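You operate a simulated robot arm through the tools that you are given. There is no shell and no other tool.

Carry out the task below with a simulated robot arm. There is one attempt and no reset: what you move stays moved.

## Task
Save frame 36 sharp at 24x, then again sharp at 36x.
Fine: watch the display; two pictures in all; leave that frame showing sharp at 36x, reel on, gate shut, lamp on.

The check looks at the end state, three seconds after you hand in, the way a careful person would. Anything else that was tipped, shoved, dropped, spilled or broken makes it a failure.

## Robot
A 7-joint arm with a two-finger parallel gripper, fixed in place. Base frame: the origin is on the floor under the middle of its stand, x ahead of it, y to its left, z up. Readings come in m, rad, newtons and seconds.
With the tool pointing down near the work surface it reaches from about 0.36 to 0.86 m from the base axis. Its first joint turns from -2.897 to 2.897 rad. Payload 3.43 kg.
The tool frame sits at the grasp point between the pads (the TCP): z along the fingers, y along the line on which they close. The tips reach 0.034 m beyond it. Largest opening 0.128 m; finger width 0.024, thickness 0.012; the body of the gripper, 0.048 by 0.13 m, starts 0.096 m behind the TCP.
Orientation is told as [roll, pitch, yaw] about the base's x, y, z axes, in that order, counted from this pose: with the fingers straight down and closing along the base's y, the tool's x points along the base's -x, its y along +y and its z along -z.

## Interface
- The arm moves only by the tool nudge_tool. Its argument "targets" is a list of rows, each a list of 6 numbers: the shift along the tool's x, y, z in mm, then the turn, a rotation vector about the tool's x, y, z in rad. In form: [[tx, ty, tz, ax, ay, az], ...]. A call has 1 to 20 rows; each row is the pose to reach, as a shift and turn from the pose commanded when the call began, along the tool's axes at that moment. "grip" is the closure, from 0 (fully open) to 1 (shut), set as the call begins (left out, the last holds). A row lasts 0.2 s, in which the tool goes at most 0.05 m and 0.15 rad; a call with a longer step from one row to the next is refused whole, and so is a gripper value outside its range. A pose out of reach is approached as far as the arm can. The call stops where the force on the tool passes 40 N (or 10 N more than at its start, if that is more) or the arm is blocked; 0.2 s more then pass. The fingers move at their own pace (about 0.153 m/s each) and stop on an object; they squeeze with about 44 N. The grip force told is the motor's: it shows also when the fingers shut on nothing. Time passes only in rows, and 0.2 s behind the last, so rows that repeat a pose let the fingers close. It gives the time, the measured TCP pose, the force on the tool (base axes), the opening and the grip force at its end, in the units of the frame above (readings bear some noise), with the torque about the TCP (base axes, N m) and any sound that the robot's microphone picked up, and new pictures: "show" is both (left out), scene, wrist or none.
- Cameras (640 x 400 px; columns grow to the right, rows downward): "scene" is fixed at [0.3917, -0.5199, 1.392]; the picture's right is [0.81, -0.58, 0.00], its down [-0.32, -0.45, -0.84] and it looks along [0.49, 0.68, -0.55] (base axes); focal length 340 px, centre (320, 200). "wrist" rides on the gripper at [0.076, -0.011, -0.16] in the tool frame; the picture's right is [0.15, 0.99, 0.00], its down [-0.88, 0.13, -0.46] and it looks along [-0.45, 0.07, 0.89] (tool axes); focal length 234 px, centre (320, 200). There is no depth. A picture from a camera that has moved, and an enlarged one, comes with that camera's place and axes in the base frame and with its lens. The place of the scene camera against the robot may be out by one fixed shift of up to 0.025 m in any direction.
- close_up(camera, box): a new picture of the part [left, top, right, bottom] of that camera's present view, enlarged. No time passes.
- close_job(): hands the job in; it is judged then, once.

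Nothing tells you positions but the pictures and the camera data. Unless the task says otherwise, let go and move clear before handing in.

The tools are called after "Call:" as name(argument=value, ...) on one line, values as JSON. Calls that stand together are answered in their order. nudge_tool: Moves the arm, as the interface text tells. Its arguments: {"type":"object","properties":{"targets":{"type":"array"},"grip":{"type":"number"},"show":{"type":"string","enum":["both","scene","wrist","none"]}},"required":["targets"]} The other tools are called the same way: close_up (camera, box) takes an enlarged picture of a part of a camera's view; close_job () hands the job in.

At the start:

```text
clock: 0.0
ee_pos: [0.5573, 0.0288, 1.1284]
ee_rot: [0.001, -0.001, 0.0]
contact_force: [0.7, -0.3, 0.3]
torque: [-0.02, 0.0, 0.08]
gripper_width: 0.1282
grip_force: 0.1
```

scene: 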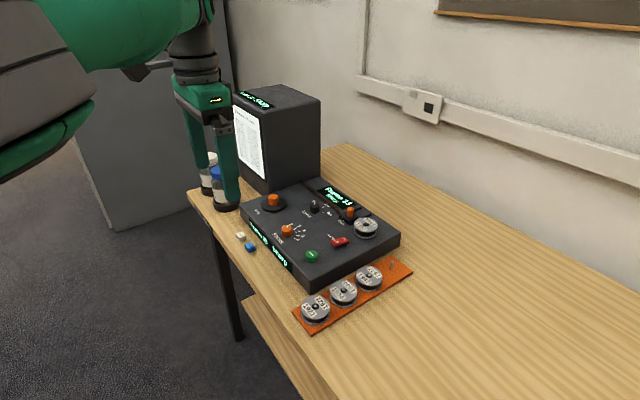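
wrist: 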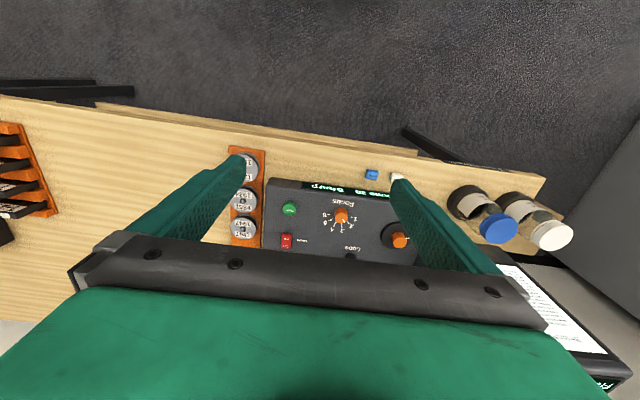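

I see a microfilm reader console on a bench with knobs, switches, a screen unit and spare reels. First I'll take enlarged pictures to read the labels and displays.

Call:
close_up(camera="scene", box=[230, 170, 410, 290])

Call:
close_up(camera="scene", box=[220, 80, 330, 190])

Call:
close_up(camera="wrist", box=[220, 140, 440, 270])

Call:
close_up(camera="scene", box=[290, 250, 420, 335])

```text
3.33 times, centred on (320, 230) of scene
camera zoom: at [0.3917, -0.5199, 1.392], right [0.81, -0.58, 0.0], down [-0.32, -0.45, -0.84], along [0.49, 0.68, -0.55], focal length 1133 px, centre (320, 100)
```

zoom: 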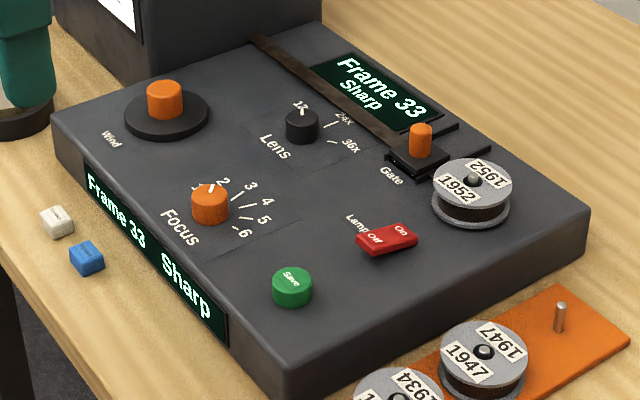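

```text
3.64 times, centred on (275, 135) of scene
camera zoom: at [0.3917, -0.5199, 1.392], right [0.81, -0.58, 0.0], down [-0.32, -0.45, -0.84], along [0.49, 0.68, -0.55], focal length 1236 px, centre (484, 436)
```

zoom: 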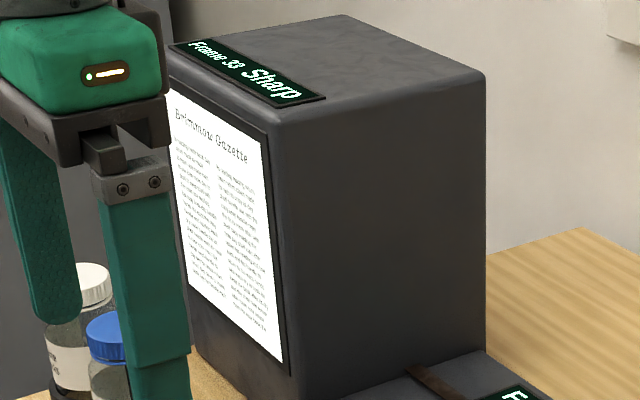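

```text
2.91 times, centred on (330, 205) of wrist
camera zoom: at [0.4813, 0.0182, 1.2882], right [-0.15, 0.99, 0.0], down [0.88, 0.13, 0.46], along [0.45, 0.07, -0.89], focal length 681 px, centre (291, 186)
```

zoom: 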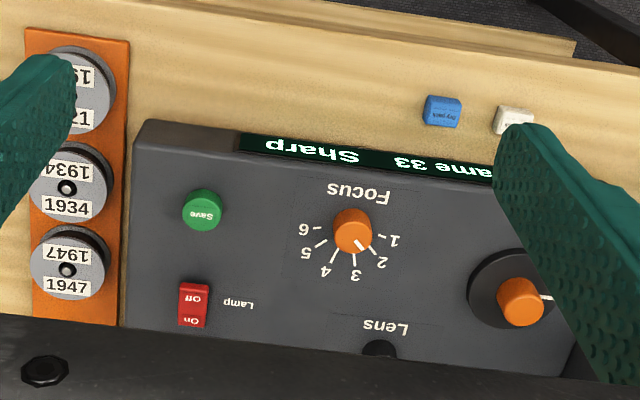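

```text
4.71 times, centred on (355, 292) of scene
camera zoom: at [0.3917, -0.5199, 1.392], right [0.81, -0.58, 0.0], down [-0.32, -0.45, -0.84], along [0.49, 0.68, -0.55], focal length 1600 px, centre (155, -235)
```

zoom: 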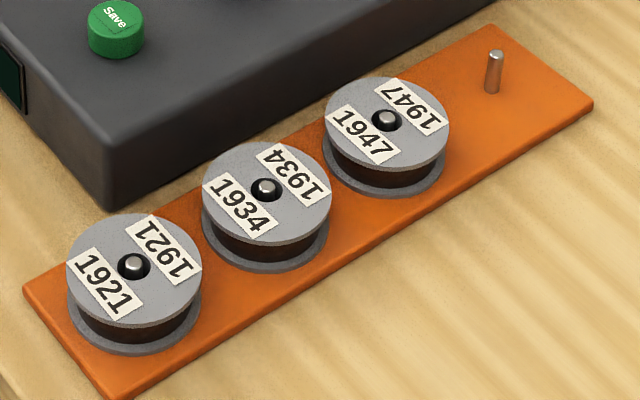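

The console faces the robot: 1952 reel loaded, frame 33 sharp at the lowest lens, lamp apparently on. I'll move the wrist camera forward, high above the bench, to map the controls.

Call:
nudge_tool(targets=[[-45, 0, 0, 0, 0, 0], [-90, 0, 0, 0, 0, 0], [-135, 0, 0, 0, 0, 0], [-160, 0, 0, 0, 0, 0], [-160, 0, 0, 0, 0, 0]], show="both")

```text
clock: 1.2
ee_pos: [0.7181, 0.0281, 1.1275]
ee_rot: [-0.001, -0.001, 0.001]
contact_force: [-1.5, 0.2, 0.0]
torque: [-0.02, -0.01, 0.01]
gripper_width: 0.1279
grip_force: 0.0
camera wrist: at [0.6417, 0.0173, 1.2874], right [-0.15, 0.99, 0.0], down [0.88, 0.13, 0.46], along [0.45, 0.07, -0.89], focal length 234 px, centre (320, 200)
```

scene: 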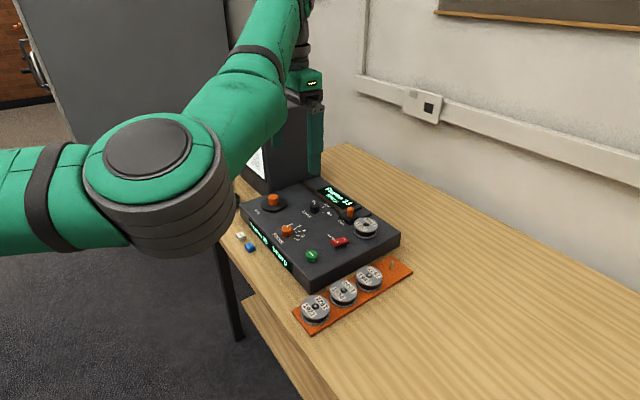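
wrist: 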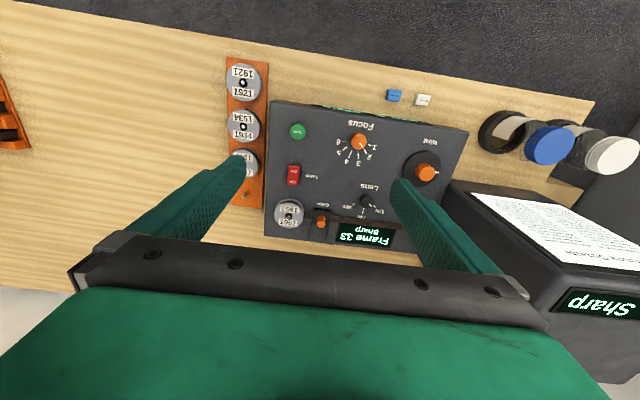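

Call:
close_up(camera="wrist", box=[260, 95, 480, 255])

Call:
close_up(camera="wrist", box=[265, 175, 415, 250])

Call:
close_up(camera="wrist", box=[320, 105, 460, 195])

Call:
close_up(camera="scene", box=[295, 175, 405, 245])

```text
2.50 times, centred on (370, 175) of wrist
camera zoom: at [0.6417, 0.0173, 1.2874], right [-0.15, 0.99, 0.0], down [0.88, 0.13, 0.46], along [0.45, 0.07, -0.89], focal length 585 px, centre (195, 262)
```

zoom: 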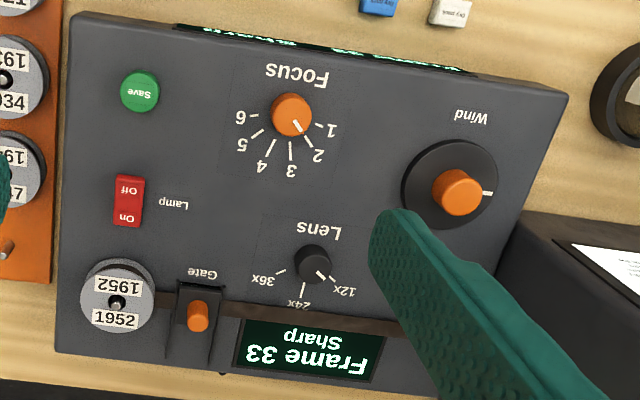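

```text
4.27 times, centred on (340, 212) of wrist
camera zoom: at [0.6417, 0.0173, 1.2874], right [-0.15, 0.99, 0.0], down [0.88, 0.13, 0.46], along [0.45, 0.07, -0.89], focal length 999 px, centre (235, 147)
```

zoom: 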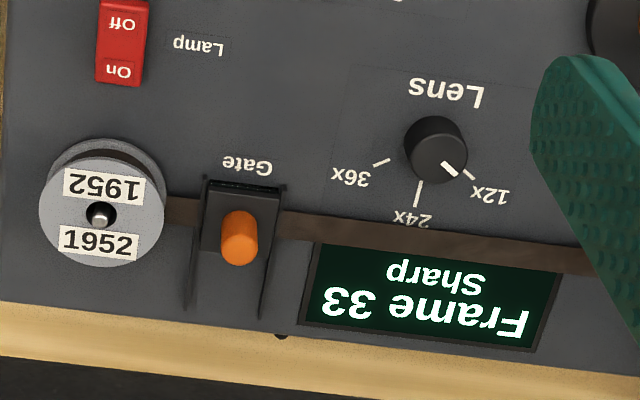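

```text
4.44 times, centred on (390, 150) of wrist
camera zoom: at [0.6417, 0.0173, 1.2874], right [-0.15, 0.99, 0.0], down [0.88, 0.13, 0.46], along [0.45, 0.07, -0.89], focal length 1041 px, centre (9, 422)
```

zoom: 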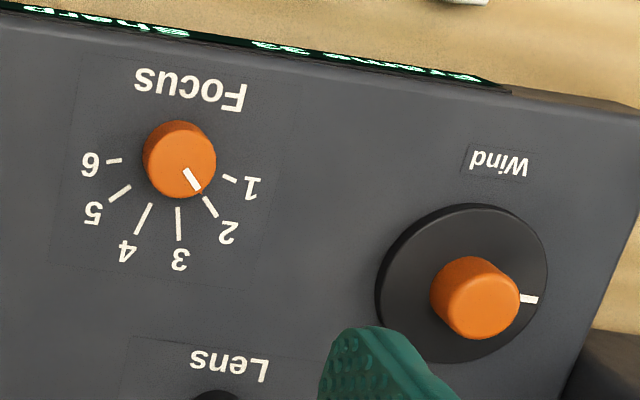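

```text
5.71 times, centred on (350, 210) of scene
camera zoom: at [0.3917, -0.5199, 1.392], right [0.81, -0.58, 0.0], down [-0.32, -0.45, -0.84], along [0.49, 0.68, -0.55], focal length 1943 px, centre (149, 143)
```

zoom: 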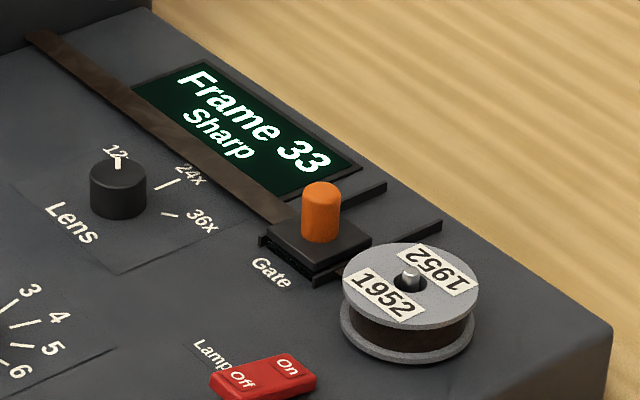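

Console sits around x 0.69–0.95, y −0.07–0.31; Wind is near (0.76, 0.24), Focus (0.73, 0.10), Lens (0.85, 0.15), Save (0.73, −0.01). I'll move over Wind, staying high, and refine its position.

Call:
nudge_tool(targets=[[-9, 42, 12, 0, 0, 0], [-18, 84, 24, 0, 0, 0], [-28, 126, 36, 0, 0, 0], [-37, 168, 48, 0, 0, 0], [-46, 210, 60, 0, 0, 0], [-46, 210, 60, 0, 0, 0]], show="both")

```text
clock: 2.6
ee_pos: [0.7625, 0.2387, 1.0686]
ee_rot: [-0.001, 0.0, 0.0]
contact_force: [-0.2, -0.1, 0.5]
torque: [-0.01, 0.01, 0.0]
gripper_width: 0.1278
grip_force: 0.0
camera wrist: at [0.6875, 0.2274, 1.2277], right [-0.15, 0.99, 0.0], down [0.88, 0.13, 0.46], along [0.45, 0.07, -0.89], focal length 234 px, centre (320, 200)
```

scene: 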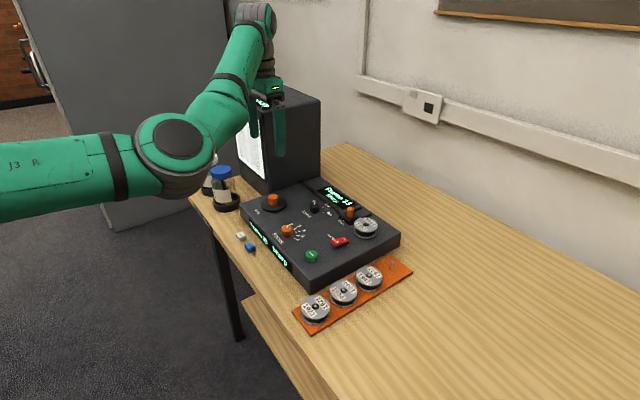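
wrist: 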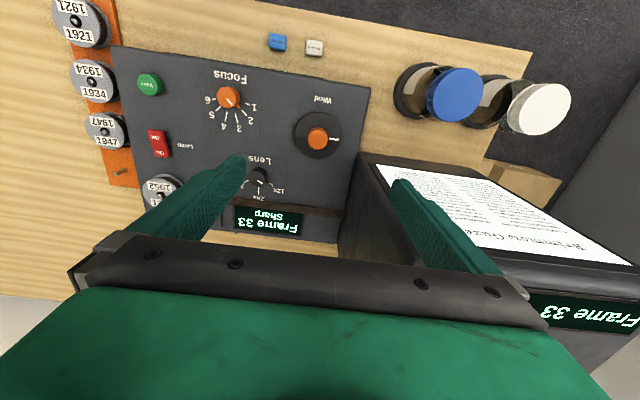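

Call:
close_up(camera="wrist", box=[280, 90, 360, 170])

Call:
close_up(camera="wrist", box=[130, 60, 350, 250])

Call:
close_up(camera="scene", box=[230, 170, 330, 270])

```text
5.00 times, centred on (320, 130) of wrist
camera zoom: at [0.6875, 0.2274, 1.2277], right [-0.15, 0.99, 0.0], down [0.88, 0.13, 0.46], along [0.45, 0.07, -0.89], focal length 1171 px, centre (320, 550)
```

zoom: 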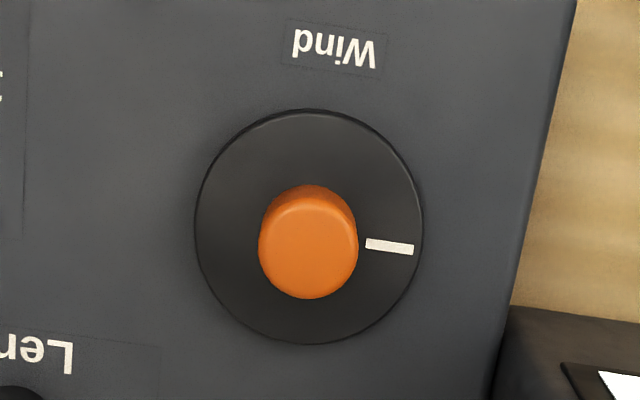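

```text
2.11 times, centred on (240, 155) of wrist
camera zoom: at [0.6875, 0.2274, 1.2277], right [-0.15, 0.99, 0.0], down [0.88, 0.13, 0.46], along [0.45, 0.07, -0.89], focal length 493 px, centre (488, 295)
```

zoom: 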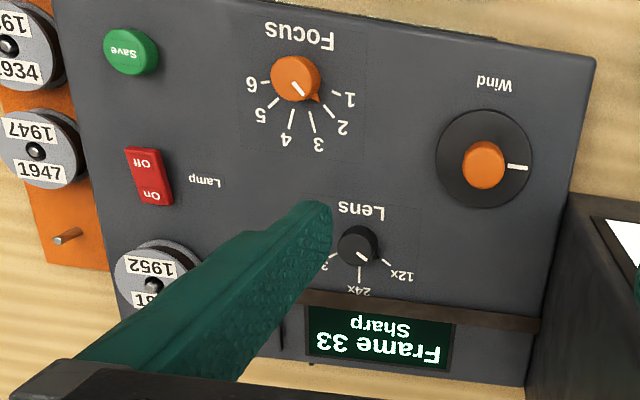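

```text
4.00 times, centred on (280, 220) of scene
camera zoom: at [0.3917, -0.5199, 1.392], right [0.81, -0.58, 0.0], down [-0.32, -0.45, -0.84], along [0.49, 0.68, -0.55], focal length 1360 px, centre (480, 120)
```

zoom: 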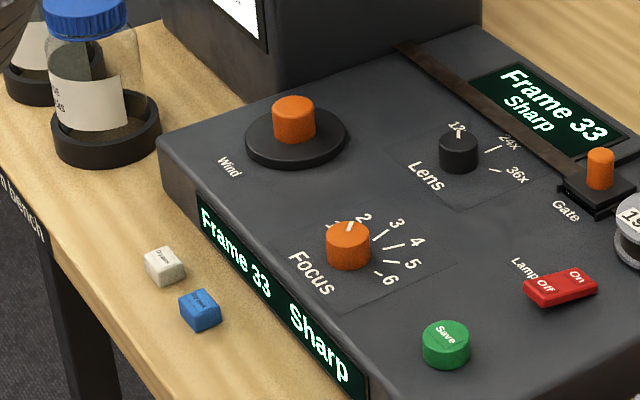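

Wind knob centre works out at about (0.767, 0.236), top z≈0.874, disc top ≈0.841. I'll align above it with the gripper turned so its long side stays clear of the screen box.

Call:
nudge_tool(targets=[[-4, -2.7, 0, 0, 0, -0.14], [-4, -2.7, 0, 0, 0, -0.28], [-4, -2.7, 0, 0, 0, -0.42], [-4, -2.7, 0, 0, 0, -0.56], [-4, -2.7, 0, 0, 0, -0.7], [-4, -2.7, 0, 0, 0, -0.84], [-4, -2.7, 0, 0, 0, -0.98], [-4, -2.7, 0, 0, 0, -1.12], [-4, -2.7, 0, 0, 0, -1.26], [-4, -2.7, 0, 0, 0, -1.4], [-4, -2.7, 0, 0, 0, -1.5], [-4, -2.7, 0, 0, 0, -1.5]], grip=0.5, show="both")

```text
clock: 5.2
ee_pos: [0.7672, 0.2363, 1.0682]
ee_rot: [-0.001, 0.0, 1.501]
contact_force: [-0.5, 0.3, -0.6]
torque: [-0.01, 0.01, -0.02]
gripper_width: 0.0641
grip_force: 0.1
camera wrist: at [0.7732, 0.16, 1.2281], right [-1.0, -0.08, 0.0], down [-0.07, 0.89, 0.46], along [-0.04, 0.45, -0.89], focal length 234 px, centre (320, 200)
```

scene: 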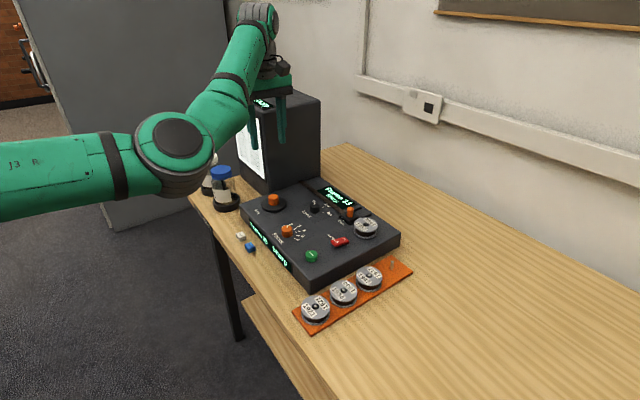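
wrist: 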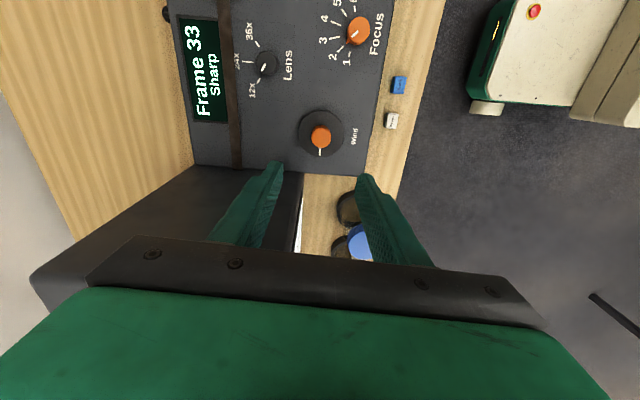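

Call:
close_up(camera="wrist", box=[280, 90, 360, 170])

```text
5.00 times, centred on (320, 130) of wrist
camera zoom: at [0.7732, 0.16, 1.2281], right [-1.0, -0.08, 0.0], down [-0.07, 0.89, 0.46], along [-0.04, 0.45, -0.89], focal length 1171 px, centre (320, 550)
```

zoom: 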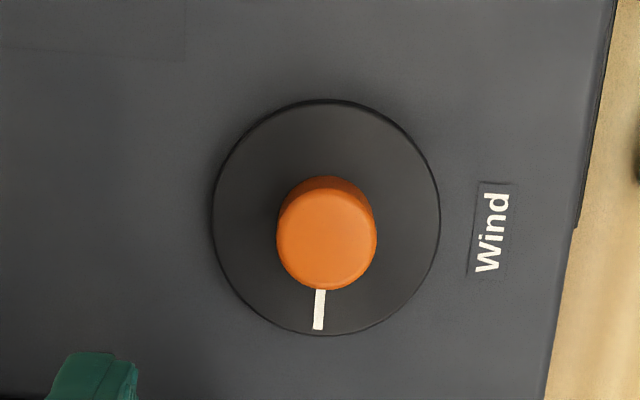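

Call:
nudge_tool(targets=[[1.1, 1.2, 40, 0, 0, 0], [1.1, 1.2, 80, 0, 0, 0], [1.1, 1.2, 120, 0, 0, 0], [1.1, 1.2, 148, 0, 0, 0], [1.1, 1.2, 148, 0, 0, 0]], show="both")

```text
clock: 6.4
ee_pos: [0.7657, 0.2357, 0.9208]
ee_rot: [-0.001, 0.0, 1.499]
contact_force: [0.1, 0.2, -0.6]
torque: [-0.03, 0.01, 0.0]
gripper_width: 0.0641
grip_force: 0.0
camera wrist: at [0.7719, 0.1588, 1.0797], right [-1.0, -0.08, 0.0], down [-0.07, 0.89, 0.46], along [-0.03, 0.45, -0.89], focal length 234 px, centre (320, 200)
```

scene: 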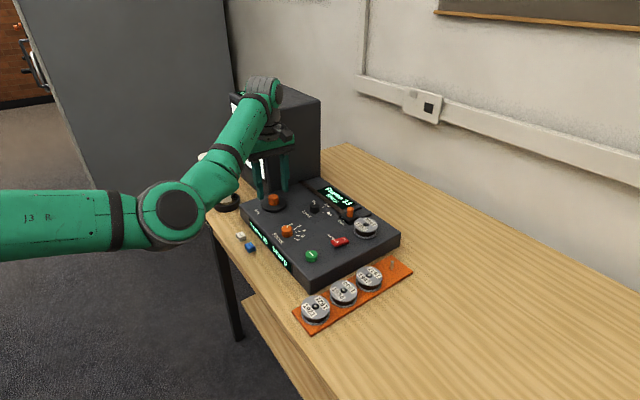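
wrist: 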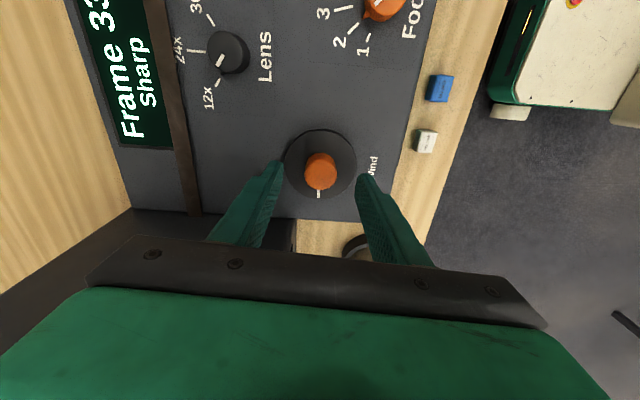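

Call:
nudge_tool(targets=[[0, 0.4, 18, 0, 0, 0], [0, 0.4, 34, 0, 0, 0], [0, 0.4, 34, 0, 0, 0]], show="none")

Call:
nudge_tool(targets=[[0, 0, 0, 0, 0, 0], [0, 0, 0, 0, 0, 0], [0, 0, 0, 0, 0, 0]], grip=0.85, show="both")

```text
clock: 7.1
ee_pos: [0.7682, 0.2348, 0.8928]
ee_rot: [-0.009, -0.004, 1.5]
contact_force: [-1.7, 0.5, 7.3]
torque: [-0.06, 0.29, 0.01]
gripper_width: 0.0647
grip_force: 0.4
stopped in row 3: the force on the tool passed its limit at 46 N (the readings are from after the stop); the commanded pose is now the measured one
```

```text
clock: 7.9
ee_pos: [0.7652, 0.2363, 0.8936]
ee_rot: [-0.006, -0.004, 1.501]
contact_force: [-21.8, 7.0, 16.7]
torque: [0.52, 1.05, -0.04]
gripper_width: 0.0314
grip_force: 10.9
camera wrist: at [0.7711, 0.1588, 1.0527], right [-1.0, -0.08, -0.01], down [-0.07, 0.89, 0.46], along [-0.03, 0.46, -0.89], focal length 234 px, centre (320, 200)
```

scene: 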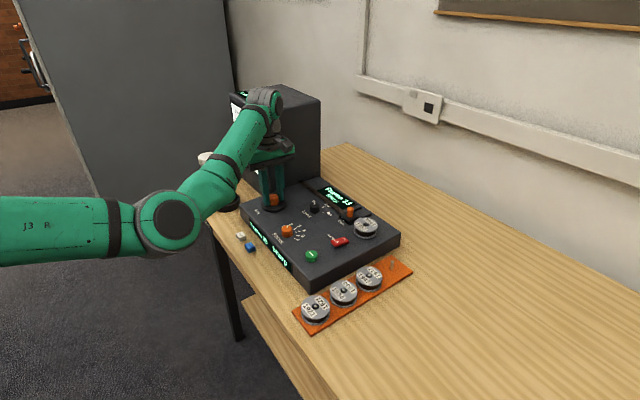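
wrist: 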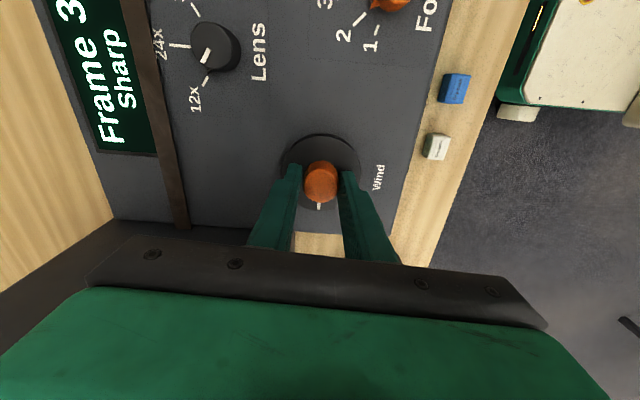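

Contact came slightly higher than estimated (the disc top is about z 0.857). I'll release, lift 4 mm, recentre and grip again without side load.

Call:
nudge_tool(targets=[[0, 0, 0, 0, 0, 0], [-0.3, 2.6, -4, -0.004, -0.009, 0], [-0.3, 2.6, -4, -0.004, -0.009, 0]], grip=0.6, show="none")

Call:
nudge_tool(targets=[[0, 0, 0, 0, 0, 0], [0, 0, 0, 0, 0, 0]], grip=0.85, show="none")

```text
clock: 8.7
ee_pos: [0.764, 0.2355, 0.8962]
ee_rot: [-0.001, -0.012, 1.501]
contact_force: [-0.1, 0.2, 0.1]
torque: [-0.01, -0.03, -0.01]
gripper_width: 0.0511
grip_force: 0.0
```

```text
clock: 9.3
ee_pos: [0.7641, 0.2354, 0.895]
ee_rot: [-0.004, -0.014, 1.5]
contact_force: [9.2, -0.7, -4.5]
torque: [-0.01, -0.35, 0.01]
gripper_width: 0.0293
grip_force: 45.7
```

Call:
nudge_tool(targets=[[0, 0, 0, 0, 0, 0.1], [0, 0, 0, 0, 0, 0.2], [0, 0, 0, 0, 0, 0.3], [0, 0, 0, 0, 0, 0.3]], show="both")

```text
clock: 10.3
ee_pos: [0.7635, 0.2361, 0.8954]
ee_rot: [0.003, -0.012, 1.198]
contact_force: [9.3, -2.7, -3.9]
torque: [0.51, -0.44, -0.02]
gripper_width: 0.0292
grip_force: 44.9
camera wrist: at [0.748, 0.1588, 1.0548], right [-0.97, 0.22, 0.0], down [0.2, 0.86, 0.47], along [0.1, 0.45, -0.88], focal length 234 px, centre (320, 200)
```

scene: 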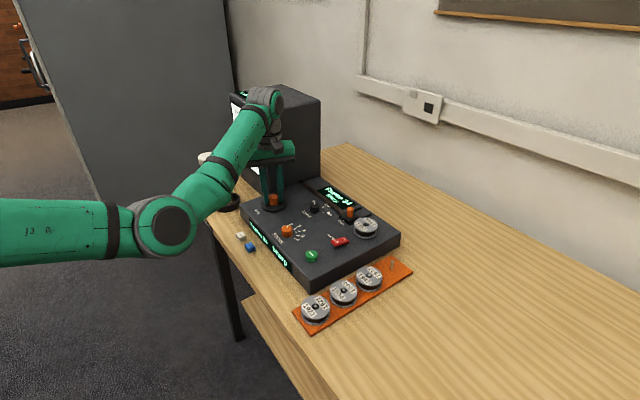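
wrist: 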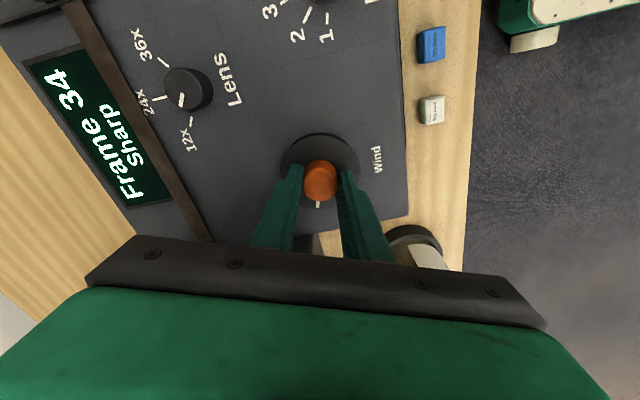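

Clockwise winds forward: the display reads Frame 34 after 0.3 rad. I'll keep twisting gently and check each step.

Call:
nudge_tool(targets=[[0, 0, 0, 0, 0, 0.1], [0, 0, 0, 0, 0, 0.2], [0, 0, 0, 0, 0, 0.3], [0, 0, 0, 0, 0, 0.3]], show="wrist")

```text
clock: 11.3
ee_pos: [0.7652, 0.2347, 0.8956]
ee_rot: [0.003, -0.01, 0.898]
contact_force: [9.8, -4.8, -2.3]
torque: [-0.33, -0.22, -0.01]
gripper_width: 0.0293
grip_force: 44.5
camera wrist: at [0.7267, 0.1672, 1.0549], right [-0.87, 0.5, 0.0], down [0.44, 0.77, 0.47], along [0.23, 0.4, -0.88], focal length 234 px, centre (320, 200)
```

wrist: 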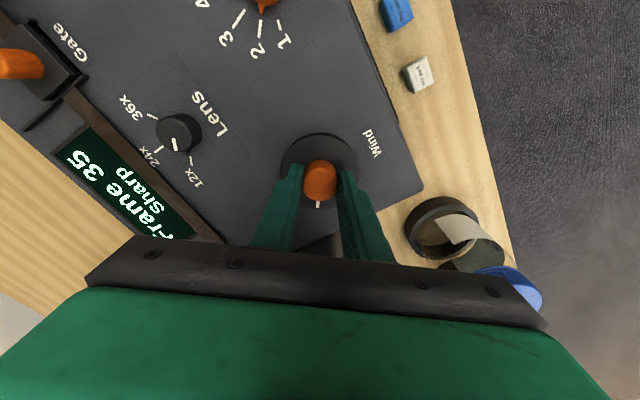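

Call:
nudge_tool(targets=[[0, 0, 0, 0, 0, 0.08], [0, 0, 0, 0, 0, 0.16], [0, 0, 0, 0, 0, 0.2], [0, 0, 0, 0, 0, 0.2]], show="wrist")

```text
clock: 12.3
ee_pos: [0.7649, 0.2349, 0.8963]
ee_rot: [0.003, -0.01, 0.698]
contact_force: [8.1, -5.0, 4.3]
torque: [-0.46, 0.14, 0.02]
gripper_width: 0.0294
grip_force: 44.9
camera wrist: at [0.7143, 0.1761, 1.0549], right [-0.75, 0.66, 0.0], down [0.59, 0.66, 0.47], along [0.31, 0.35, -0.89], focal length 234 px, centre (320, 200)
```

wrist: 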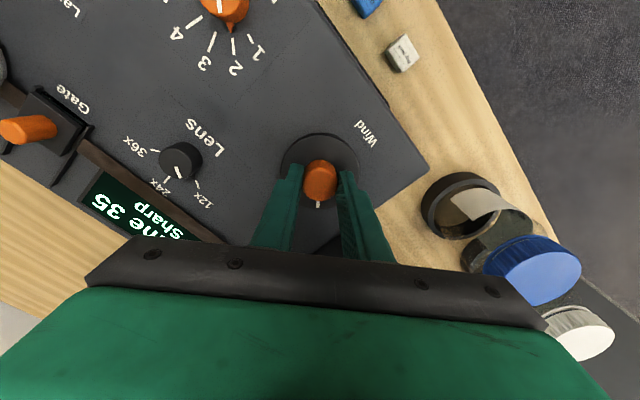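

Call:
nudge_tool(targets=[[0, 0, 0, 0, 0, 0.08], [0, 0, 0, 0, 0, 0.16], [0, 0, 0, 0, 0, 0.24], [0, 0, 0, 0, 0, 0.24]], show="both")

```text
clock: 13.3
ee_pos: [0.7655, 0.2349, 0.8956]
ee_rot: [0.009, -0.008, 0.457]
contact_force: [10.9, -8.6, -0.3]
torque: [-0.15, -0.51, -0.05]
gripper_width: 0.029
grip_force: 45.0
camera wrist: at [0.7023, 0.1897, 1.055], right [-0.57, 0.82, 0.01], down [0.73, 0.5, 0.46], along [0.38, 0.27, -0.89], focal length 234 px, centre (320, 200)
```

scene: 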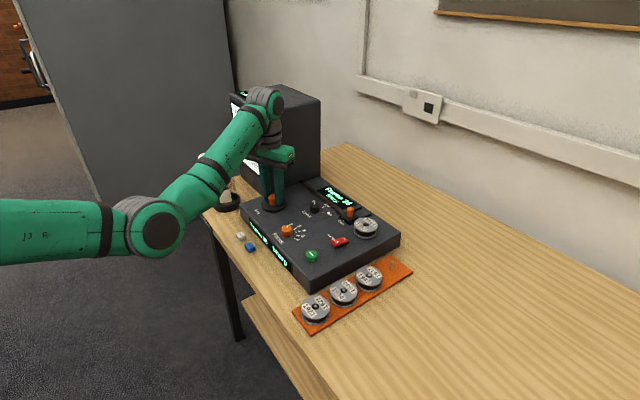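
wrist: 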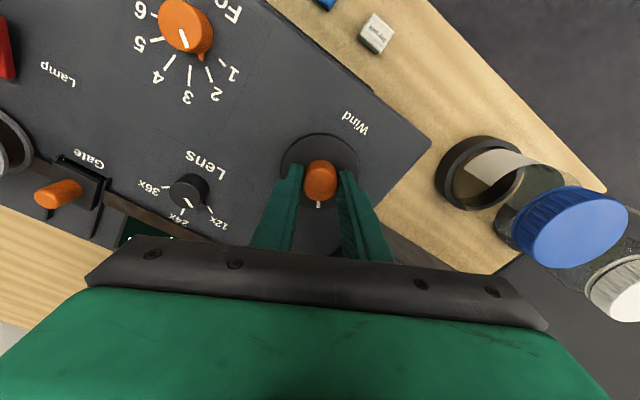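

Call:
close_up(camera="scene", box=[300, 175, 400, 240])

Call:
close_up(camera="scene", box=[230, 180, 330, 280])

```text
6.15 times, centred on (350, 208) of scene
camera zoom: at [0.3917, -0.5199, 1.392], right [0.81, -0.58, 0.0], down [-0.32, -0.45, -0.84], along [0.49, 0.68, -0.55], focal length 2092 px, centre (135, 154)
```

zoom: 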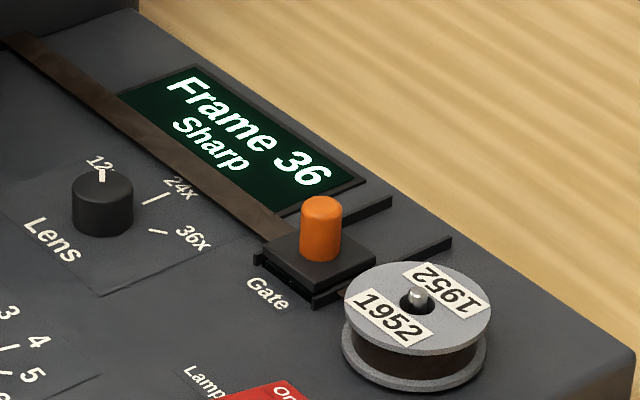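

```text
4.00 times, centred on (280, 230) of scene
camera zoom: at [0.3917, -0.5199, 1.392], right [0.81, -0.58, 0.0], down [-0.32, -0.45, -0.84], along [0.49, 0.68, -0.55], focal length 1360 px, centre (480, 80)
```

zoom: 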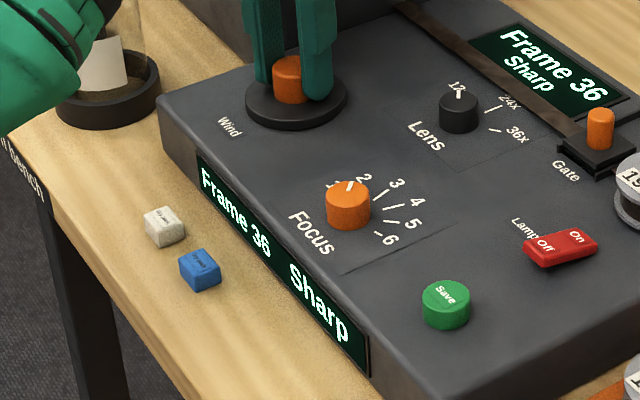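

Frame 36 shows. I'll release the knob, lift clear and confirm that it holds.

Call:
nudge_tool(targets=[[0, 0, 0, 0, 0, 0], [0, 0, 0, 0, 0, 0], [0, 0, -25, 0, 0, 0], [0, 0, -60, 0, 0, 0], [0, 0, -100, 0, 0, 0], [0, 0, -100, 0, 0, 0]], grip=0.5, show="both")

```text
clock: 14.7
ee_pos: [0.7644, 0.2355, 0.9941]
ee_rot: [0.009, -0.005, 0.461]
contact_force: [0.5, 0.6, 0.3]
torque: [0.05, -0.01, -0.01]
gripper_width: 0.0638
grip_force: 0.0
camera wrist: at [0.7007, 0.1899, 1.1538], right [-0.57, 0.82, 0.01], down [0.73, 0.5, 0.46], along [0.38, 0.27, -0.89], focal length 234 px, centre (320, 200)
```

scene: 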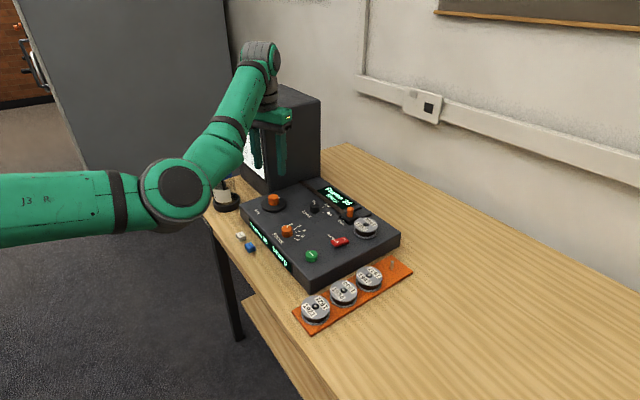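
wrist: 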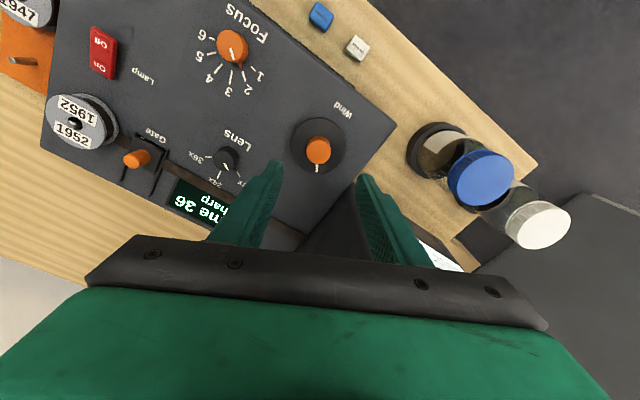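

Frame 36 holds. Now I'll move above the Lens knob at the same height to measure it.

Call:
nudge_tool(targets=[[-10, -36, 0, 0, 0, 0], [-21, -74, 0, 0, 0, 0], [-34, -114, 0, 0, 0, 0], [-34, -114, 0, 0, 0, 0]], show="both")

```text
clock: 15.7
ee_pos: [0.8454, 0.1459, 0.9973]
ee_rot: [0.009, -0.01, 0.462]
contact_force: [0.0, 0.7, -0.1]
torque: [0.01, 0.02, -0.01]
gripper_width: 0.0639
grip_force: 0.1
camera wrist: at [0.781, 0.1015, 1.1563], right [-0.57, 0.82, 0.01], down [0.73, 0.5, 0.46], along [0.38, 0.27, -0.89], focal length 234 px, centre (320, 200)
```

scene: 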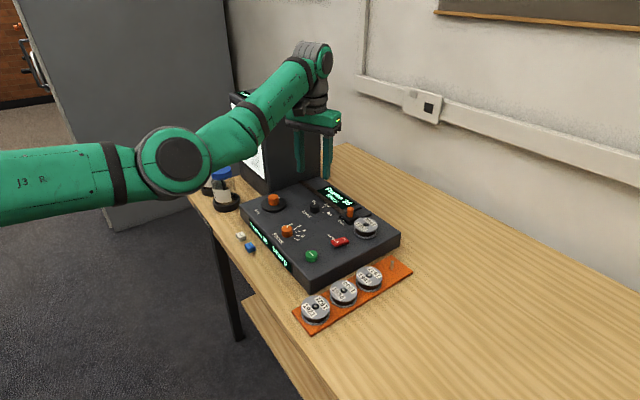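
wrist: 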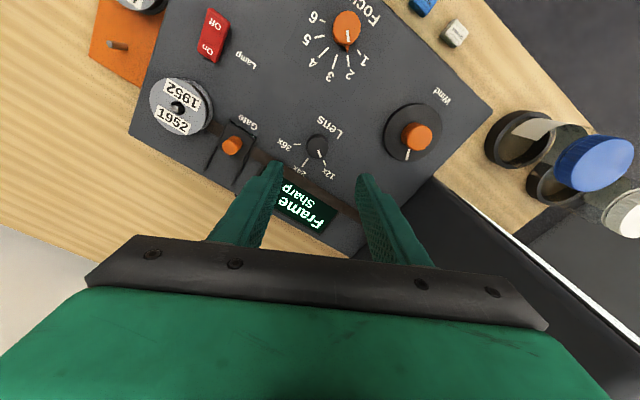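

Call:
close_up(camera="wrist", box=[270, 100, 370, 200])

Call:
close_up(camera="wrist", box=[120, 0, 480, 250])

Call:
close_up(camera="scene", box=[290, 180, 370, 240])

```text
4.00 times, centred on (320, 150) of wrist
camera zoom: at [0.781, 0.1015, 1.1563], right [-0.57, 0.82, 0.01], down [0.73, 0.5, 0.46], along [0.38, 0.27, -0.89], focal length 937 px, centre (320, 400)
```

zoom: 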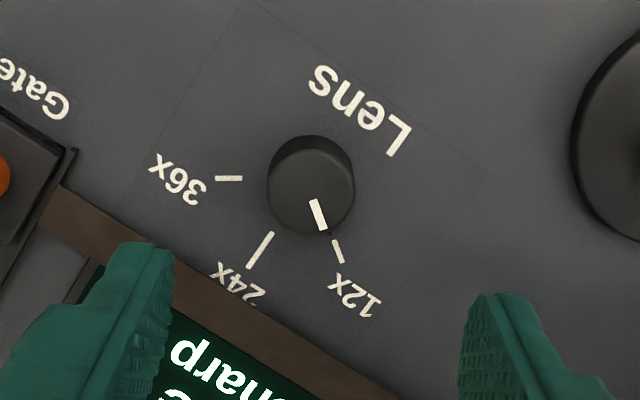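

```text
1.60 times, centred on (300, 125) of wrist
camera zoom: at [0.781, 0.1015, 1.1563], right [-0.57, 0.82, 0.01], down [0.73, 0.5, 0.46], along [0.38, 0.27, -0.89], focal length 375 px, centre (352, 320)
```

zoom: 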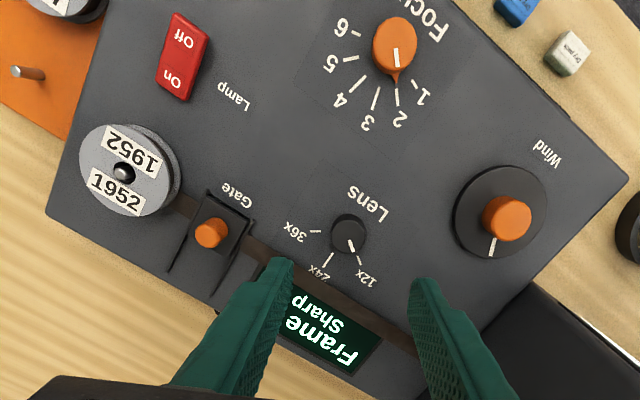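

```text
6.67 times, centred on (330, 210) of scene
camera zoom: at [0.3917, -0.5199, 1.392], right [0.81, -0.58, 0.0], down [-0.32, -0.45, -0.84], along [0.49, 0.68, -0.55], focal length 2267 px, centre (253, 133)
```

zoom: 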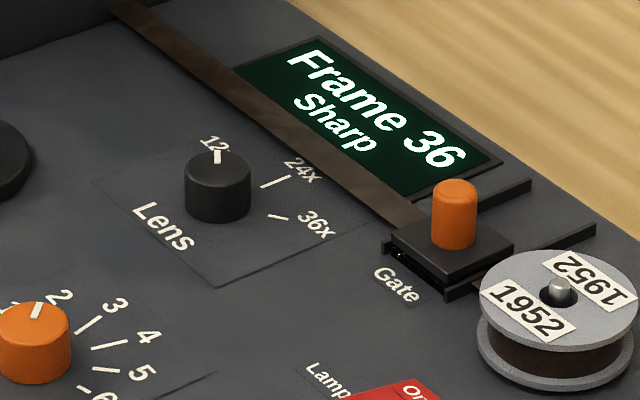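

Lens knob top is near (0.848, 0.145, 0.865), about 28 mm wide and 20 mm tall; 24x and 36x are each roughly 55° clockwise. I'll level the tool, narrow the fingers and come down to just above the knob.

Call:
nudge_tool(targets=[[0, -2, 20, 0.009, 0.01, 0], [0, -2, 45, 0.009, 0.01, 0], [0, -2, 65, 0.009, 0.01, 0], [0, -2, 65, 0.009, 0.01, 0]], grip=0.62, show="wrist")

Call:
close_up(camera="wrist", box=[260, 110, 380, 210])

```text
clock: 16.7
ee_pos: [0.8455, 0.1473, 0.9308]
ee_rot: [0.001, 0.0, 0.461]
contact_force: [0.1, -0.1, 0.5]
torque: [0.0, -0.03, -0.01]
gripper_width: 0.0483
grip_force: 0.0
camera wrist: at [0.7836, 0.1033, 1.0898], right [-0.57, 0.82, 0.0], down [0.73, 0.51, 0.45], along [0.37, 0.26, -0.89], focal length 234 px, centre (320, 200)
```

wrist: 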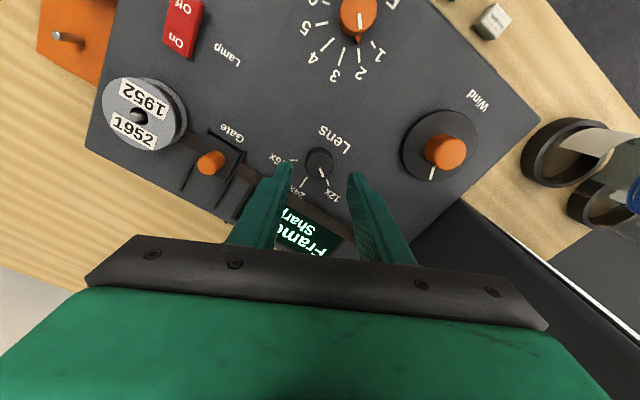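

```text
4.00 times, centred on (320, 160) of wrist
camera zoom: at [0.7836, 0.1033, 1.0898], right [-0.57, 0.82, 0.0], down [0.73, 0.51, 0.45], along [0.37, 0.26, -0.89], focal length 937 px, centre (320, 360)
```

zoom: 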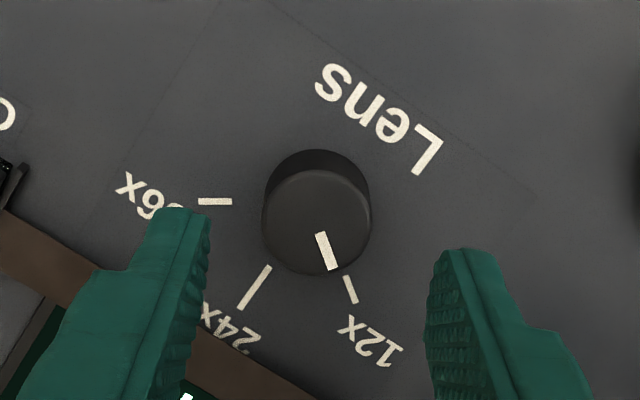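

Call:
nudge_tool(targets=[[-0.3, -0.8, 15, 0, 0, 0], [-0.3, -0.8, 28, 0, 0, 0], [-0.3, -0.8, 36, 0, 0, 0], [-0.3, -0.8, 41, 0, 0, 0], [-0.3, -0.8, 41, 0, 0, 0]], show="wrist")

Call:
close_up(camera="wrist", box=[260, 120, 380, 220])

Call:
close_up(camera="scene", box=[290, 170, 370, 230])

```text
clock: 17.9
ee_pos: [0.8468, 0.1456, 0.8892]
ee_rot: [0.001, 0.002, 0.46]
contact_force: [-0.6, 0.1, 0.9]
torque: [0.0, 0.01, 0.0]
gripper_width: 0.0485
grip_force: 0.0
camera wrist: at [0.7844, 0.1024, 1.0496], right [-0.57, 0.82, 0.0], down [0.73, 0.51, 0.45], along [0.37, 0.26, -0.89], focal length 234 px, centre (320, 200)
```

wrist: 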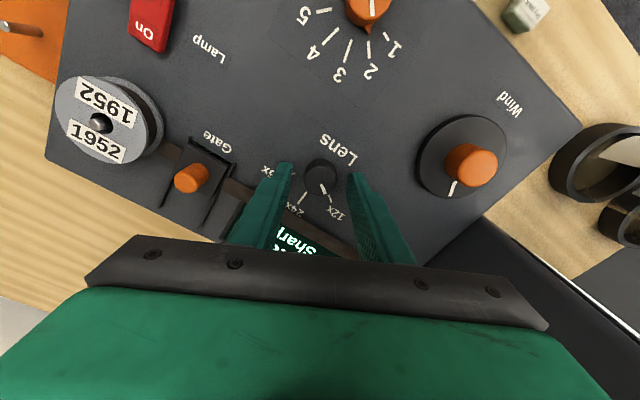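

```text
4.00 times, centred on (320, 170) of wrist
camera zoom: at [0.7844, 0.1024, 1.0496], right [-0.57, 0.82, 0.0], down [0.73, 0.51, 0.45], along [0.37, 0.26, -0.89], focal length 937 px, centre (320, 320)
```

zoom: 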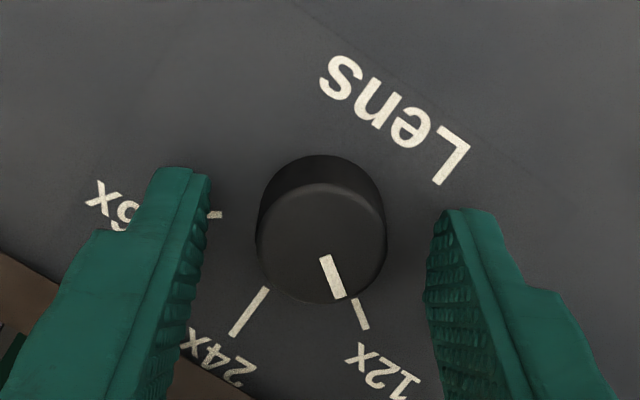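

```text
6.67 times, centred on (330, 200) of scene
camera zoom: at [0.3917, -0.5199, 1.392], right [0.81, -0.58, 0.0], down [-0.32, -0.45, -0.84], along [0.49, 0.68, -0.55], focal length 2267 px, centre (253, 200)
```

zoom: 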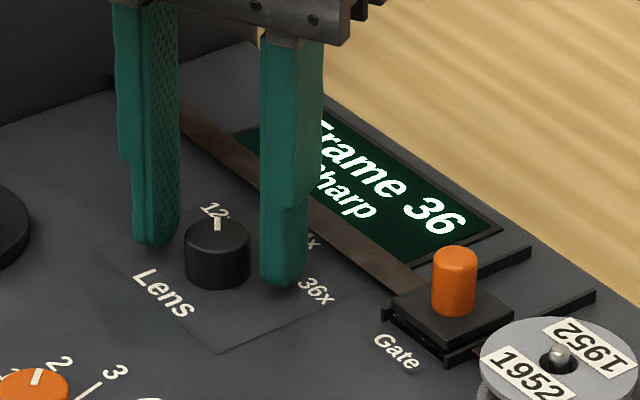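

The fingertips straddle the knob about 9 mm above the plate. I'll lower 4 mm, grip, and turn clockwise.

Call:
nudge_tool(targets=[[0, 0, 4, 0, 0, 0], [0, 0, 4, 0, 0, 0]], show="none")

Call:
nudge_tool(targets=[[0, 0, 0, 0, 0, 0], [0, 0, 0, 0, 0, 0]], grip=0.85, show="wrist")

```text
clock: 18.5
ee_pos: [0.8469, 0.1466, 0.8856]
ee_rot: [0.0, 0.001, 0.462]
contact_force: [-0.7, -0.3, 0.2]
torque: [-0.03, -0.04, 0.03]
gripper_width: 0.0486
grip_force: 0.1
```

```text
clock: 19.1
ee_pos: [0.8459, 0.1456, 0.8852]
ee_rot: [0.0, 0.0, 0.46]
contact_force: [1.0, -0.9, -1.2]
torque: [-0.05, -0.09, 0.02]
gripper_width: 0.0273
grip_force: 45.2
camera wrist: at [0.7839, 0.1024, 1.0454], right [-0.57, 0.82, 0.0], down [0.73, 0.51, 0.45], along [0.37, 0.26, -0.89], focal length 234 px, centre (320, 200)
```

wrist: 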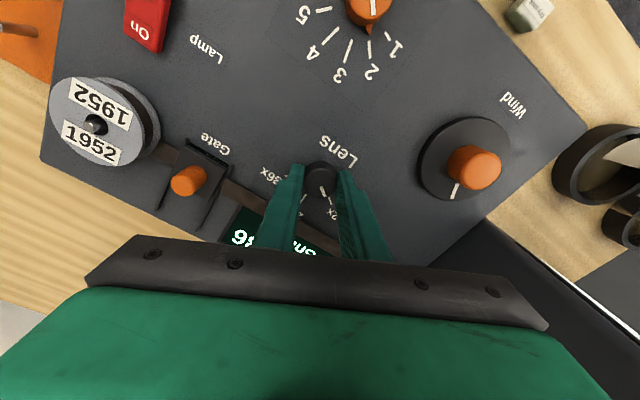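

Call:
nudge_tool(targets=[[0, 0, 0, 0, 0, 0.12], [0, 0, 0, 0, 0, 0.24], [0, 0, 0, 0, 0, 0.36], [0, 0, 0, 0, 0, 0.48], [0, 0, 0, 0, 0, 0.6], [0, 0, 0, 0, 0, 0.72], [0, 0, 0, 0, 0, 0.84], [0, 0, 0, 0, 0, 0.84]], show="both")

Call:
close_up(camera="wrist", box=[260, 120, 380, 220])

Call:
close_up(camera="scene", box=[230, 170, 390, 290])

```text
clock: 20.9
ee_pos: [0.8461, 0.1451, 0.885]
ee_rot: [-0.003, 0.003, -0.382]
contact_force: [-17.8, -11.4, -3.3]
torque: [-0.02, 1.42, -0.02]
gripper_width: 0.0271
grip_force: 45.0
camera wrist: at [0.7729, 0.1631, 1.0455], right [0.23, 0.97, 0.0], down [0.87, -0.21, 0.45], along [0.44, -0.11, -0.89], focal length 234 px, centre (320, 200)
```

scene: 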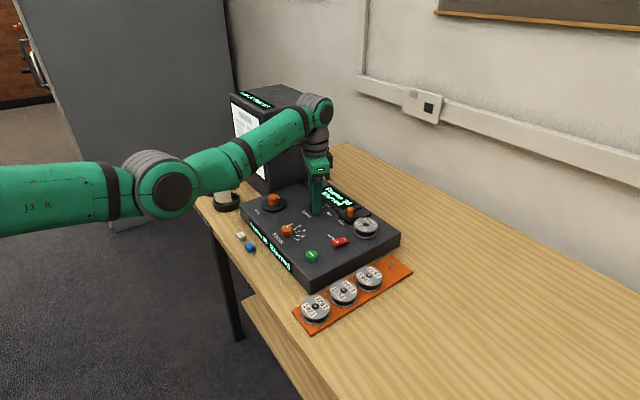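
wrist: 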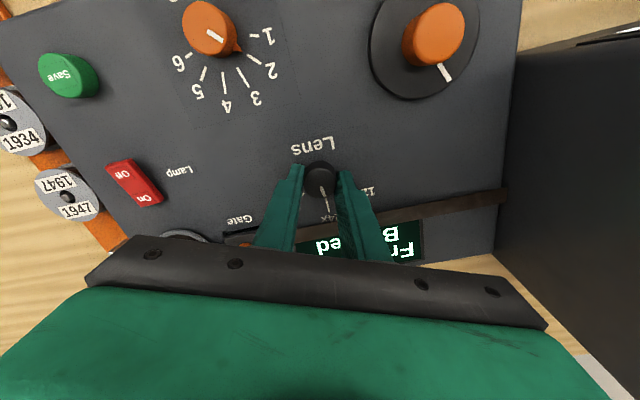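

```text
4.00 times, centred on (320, 170) of wrist
camera zoom: at [0.7729, 0.1631, 1.0455], right [0.23, 0.97, 0.0], down [0.87, -0.21, 0.45], along [0.44, -0.11, -0.89], focal length 937 px, centre (320, 320)
```

zoom: 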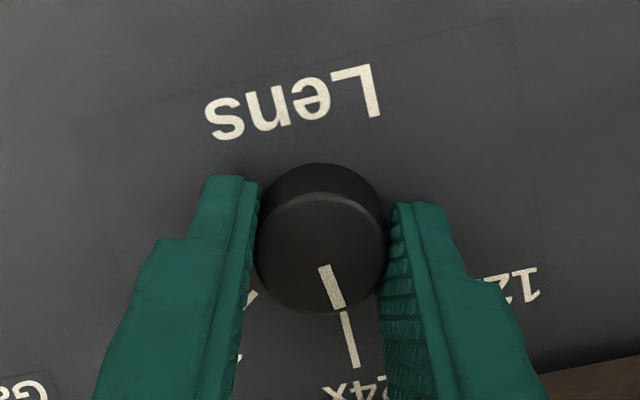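

```text
3.33 times, centred on (310, 230) of scene
camera zoom: at [0.3917, -0.5199, 1.392], right [0.81, -0.58, 0.0], down [-0.32, -0.45, -0.84], along [0.49, 0.68, -0.55], focal length 1133 px, centre (353, 100)
```

zoom: 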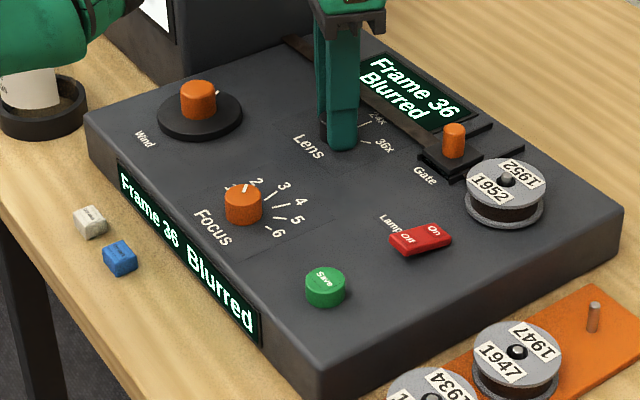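

The pointer is a few degrees short of 24x and the display reads Blurred. I'll finish the turn to the 24x tick while easing off the side load.

Call:
nudge_tool(targets=[[0.8, -1.2, 0, 0, 0, 0.06], [1.5, -2.2, 0, 0, 0, 0.12], [1.5, -2.2, 0, 0, 0, 0.12]], show="none")

Call:
close_up(camera="wrist", box=[260, 120, 380, 220])

```text
clock: 21.7
ee_pos: [0.8459, 0.1445, 0.8852]
ee_rot: [0.0, -0.003, -0.499]
contact_force: [8.3, -2.4, -10.2]
torque: [0.06, -0.79, 0.0]
gripper_width: 0.0271
grip_force: 45.2
```

```text
4.00 times, centred on (320, 170) of wrist
camera zoom: at [0.7742, 0.1714, 1.0451], right [0.35, 0.94, 0.0], down [0.83, -0.31, 0.46], along [0.43, -0.16, -0.89], focal length 937 px, centre (320, 320)
```

zoom: 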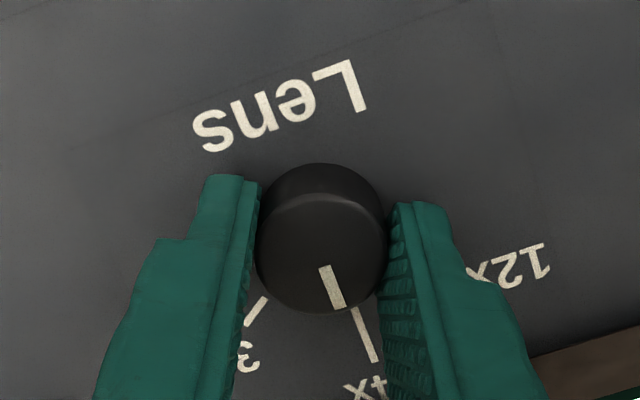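

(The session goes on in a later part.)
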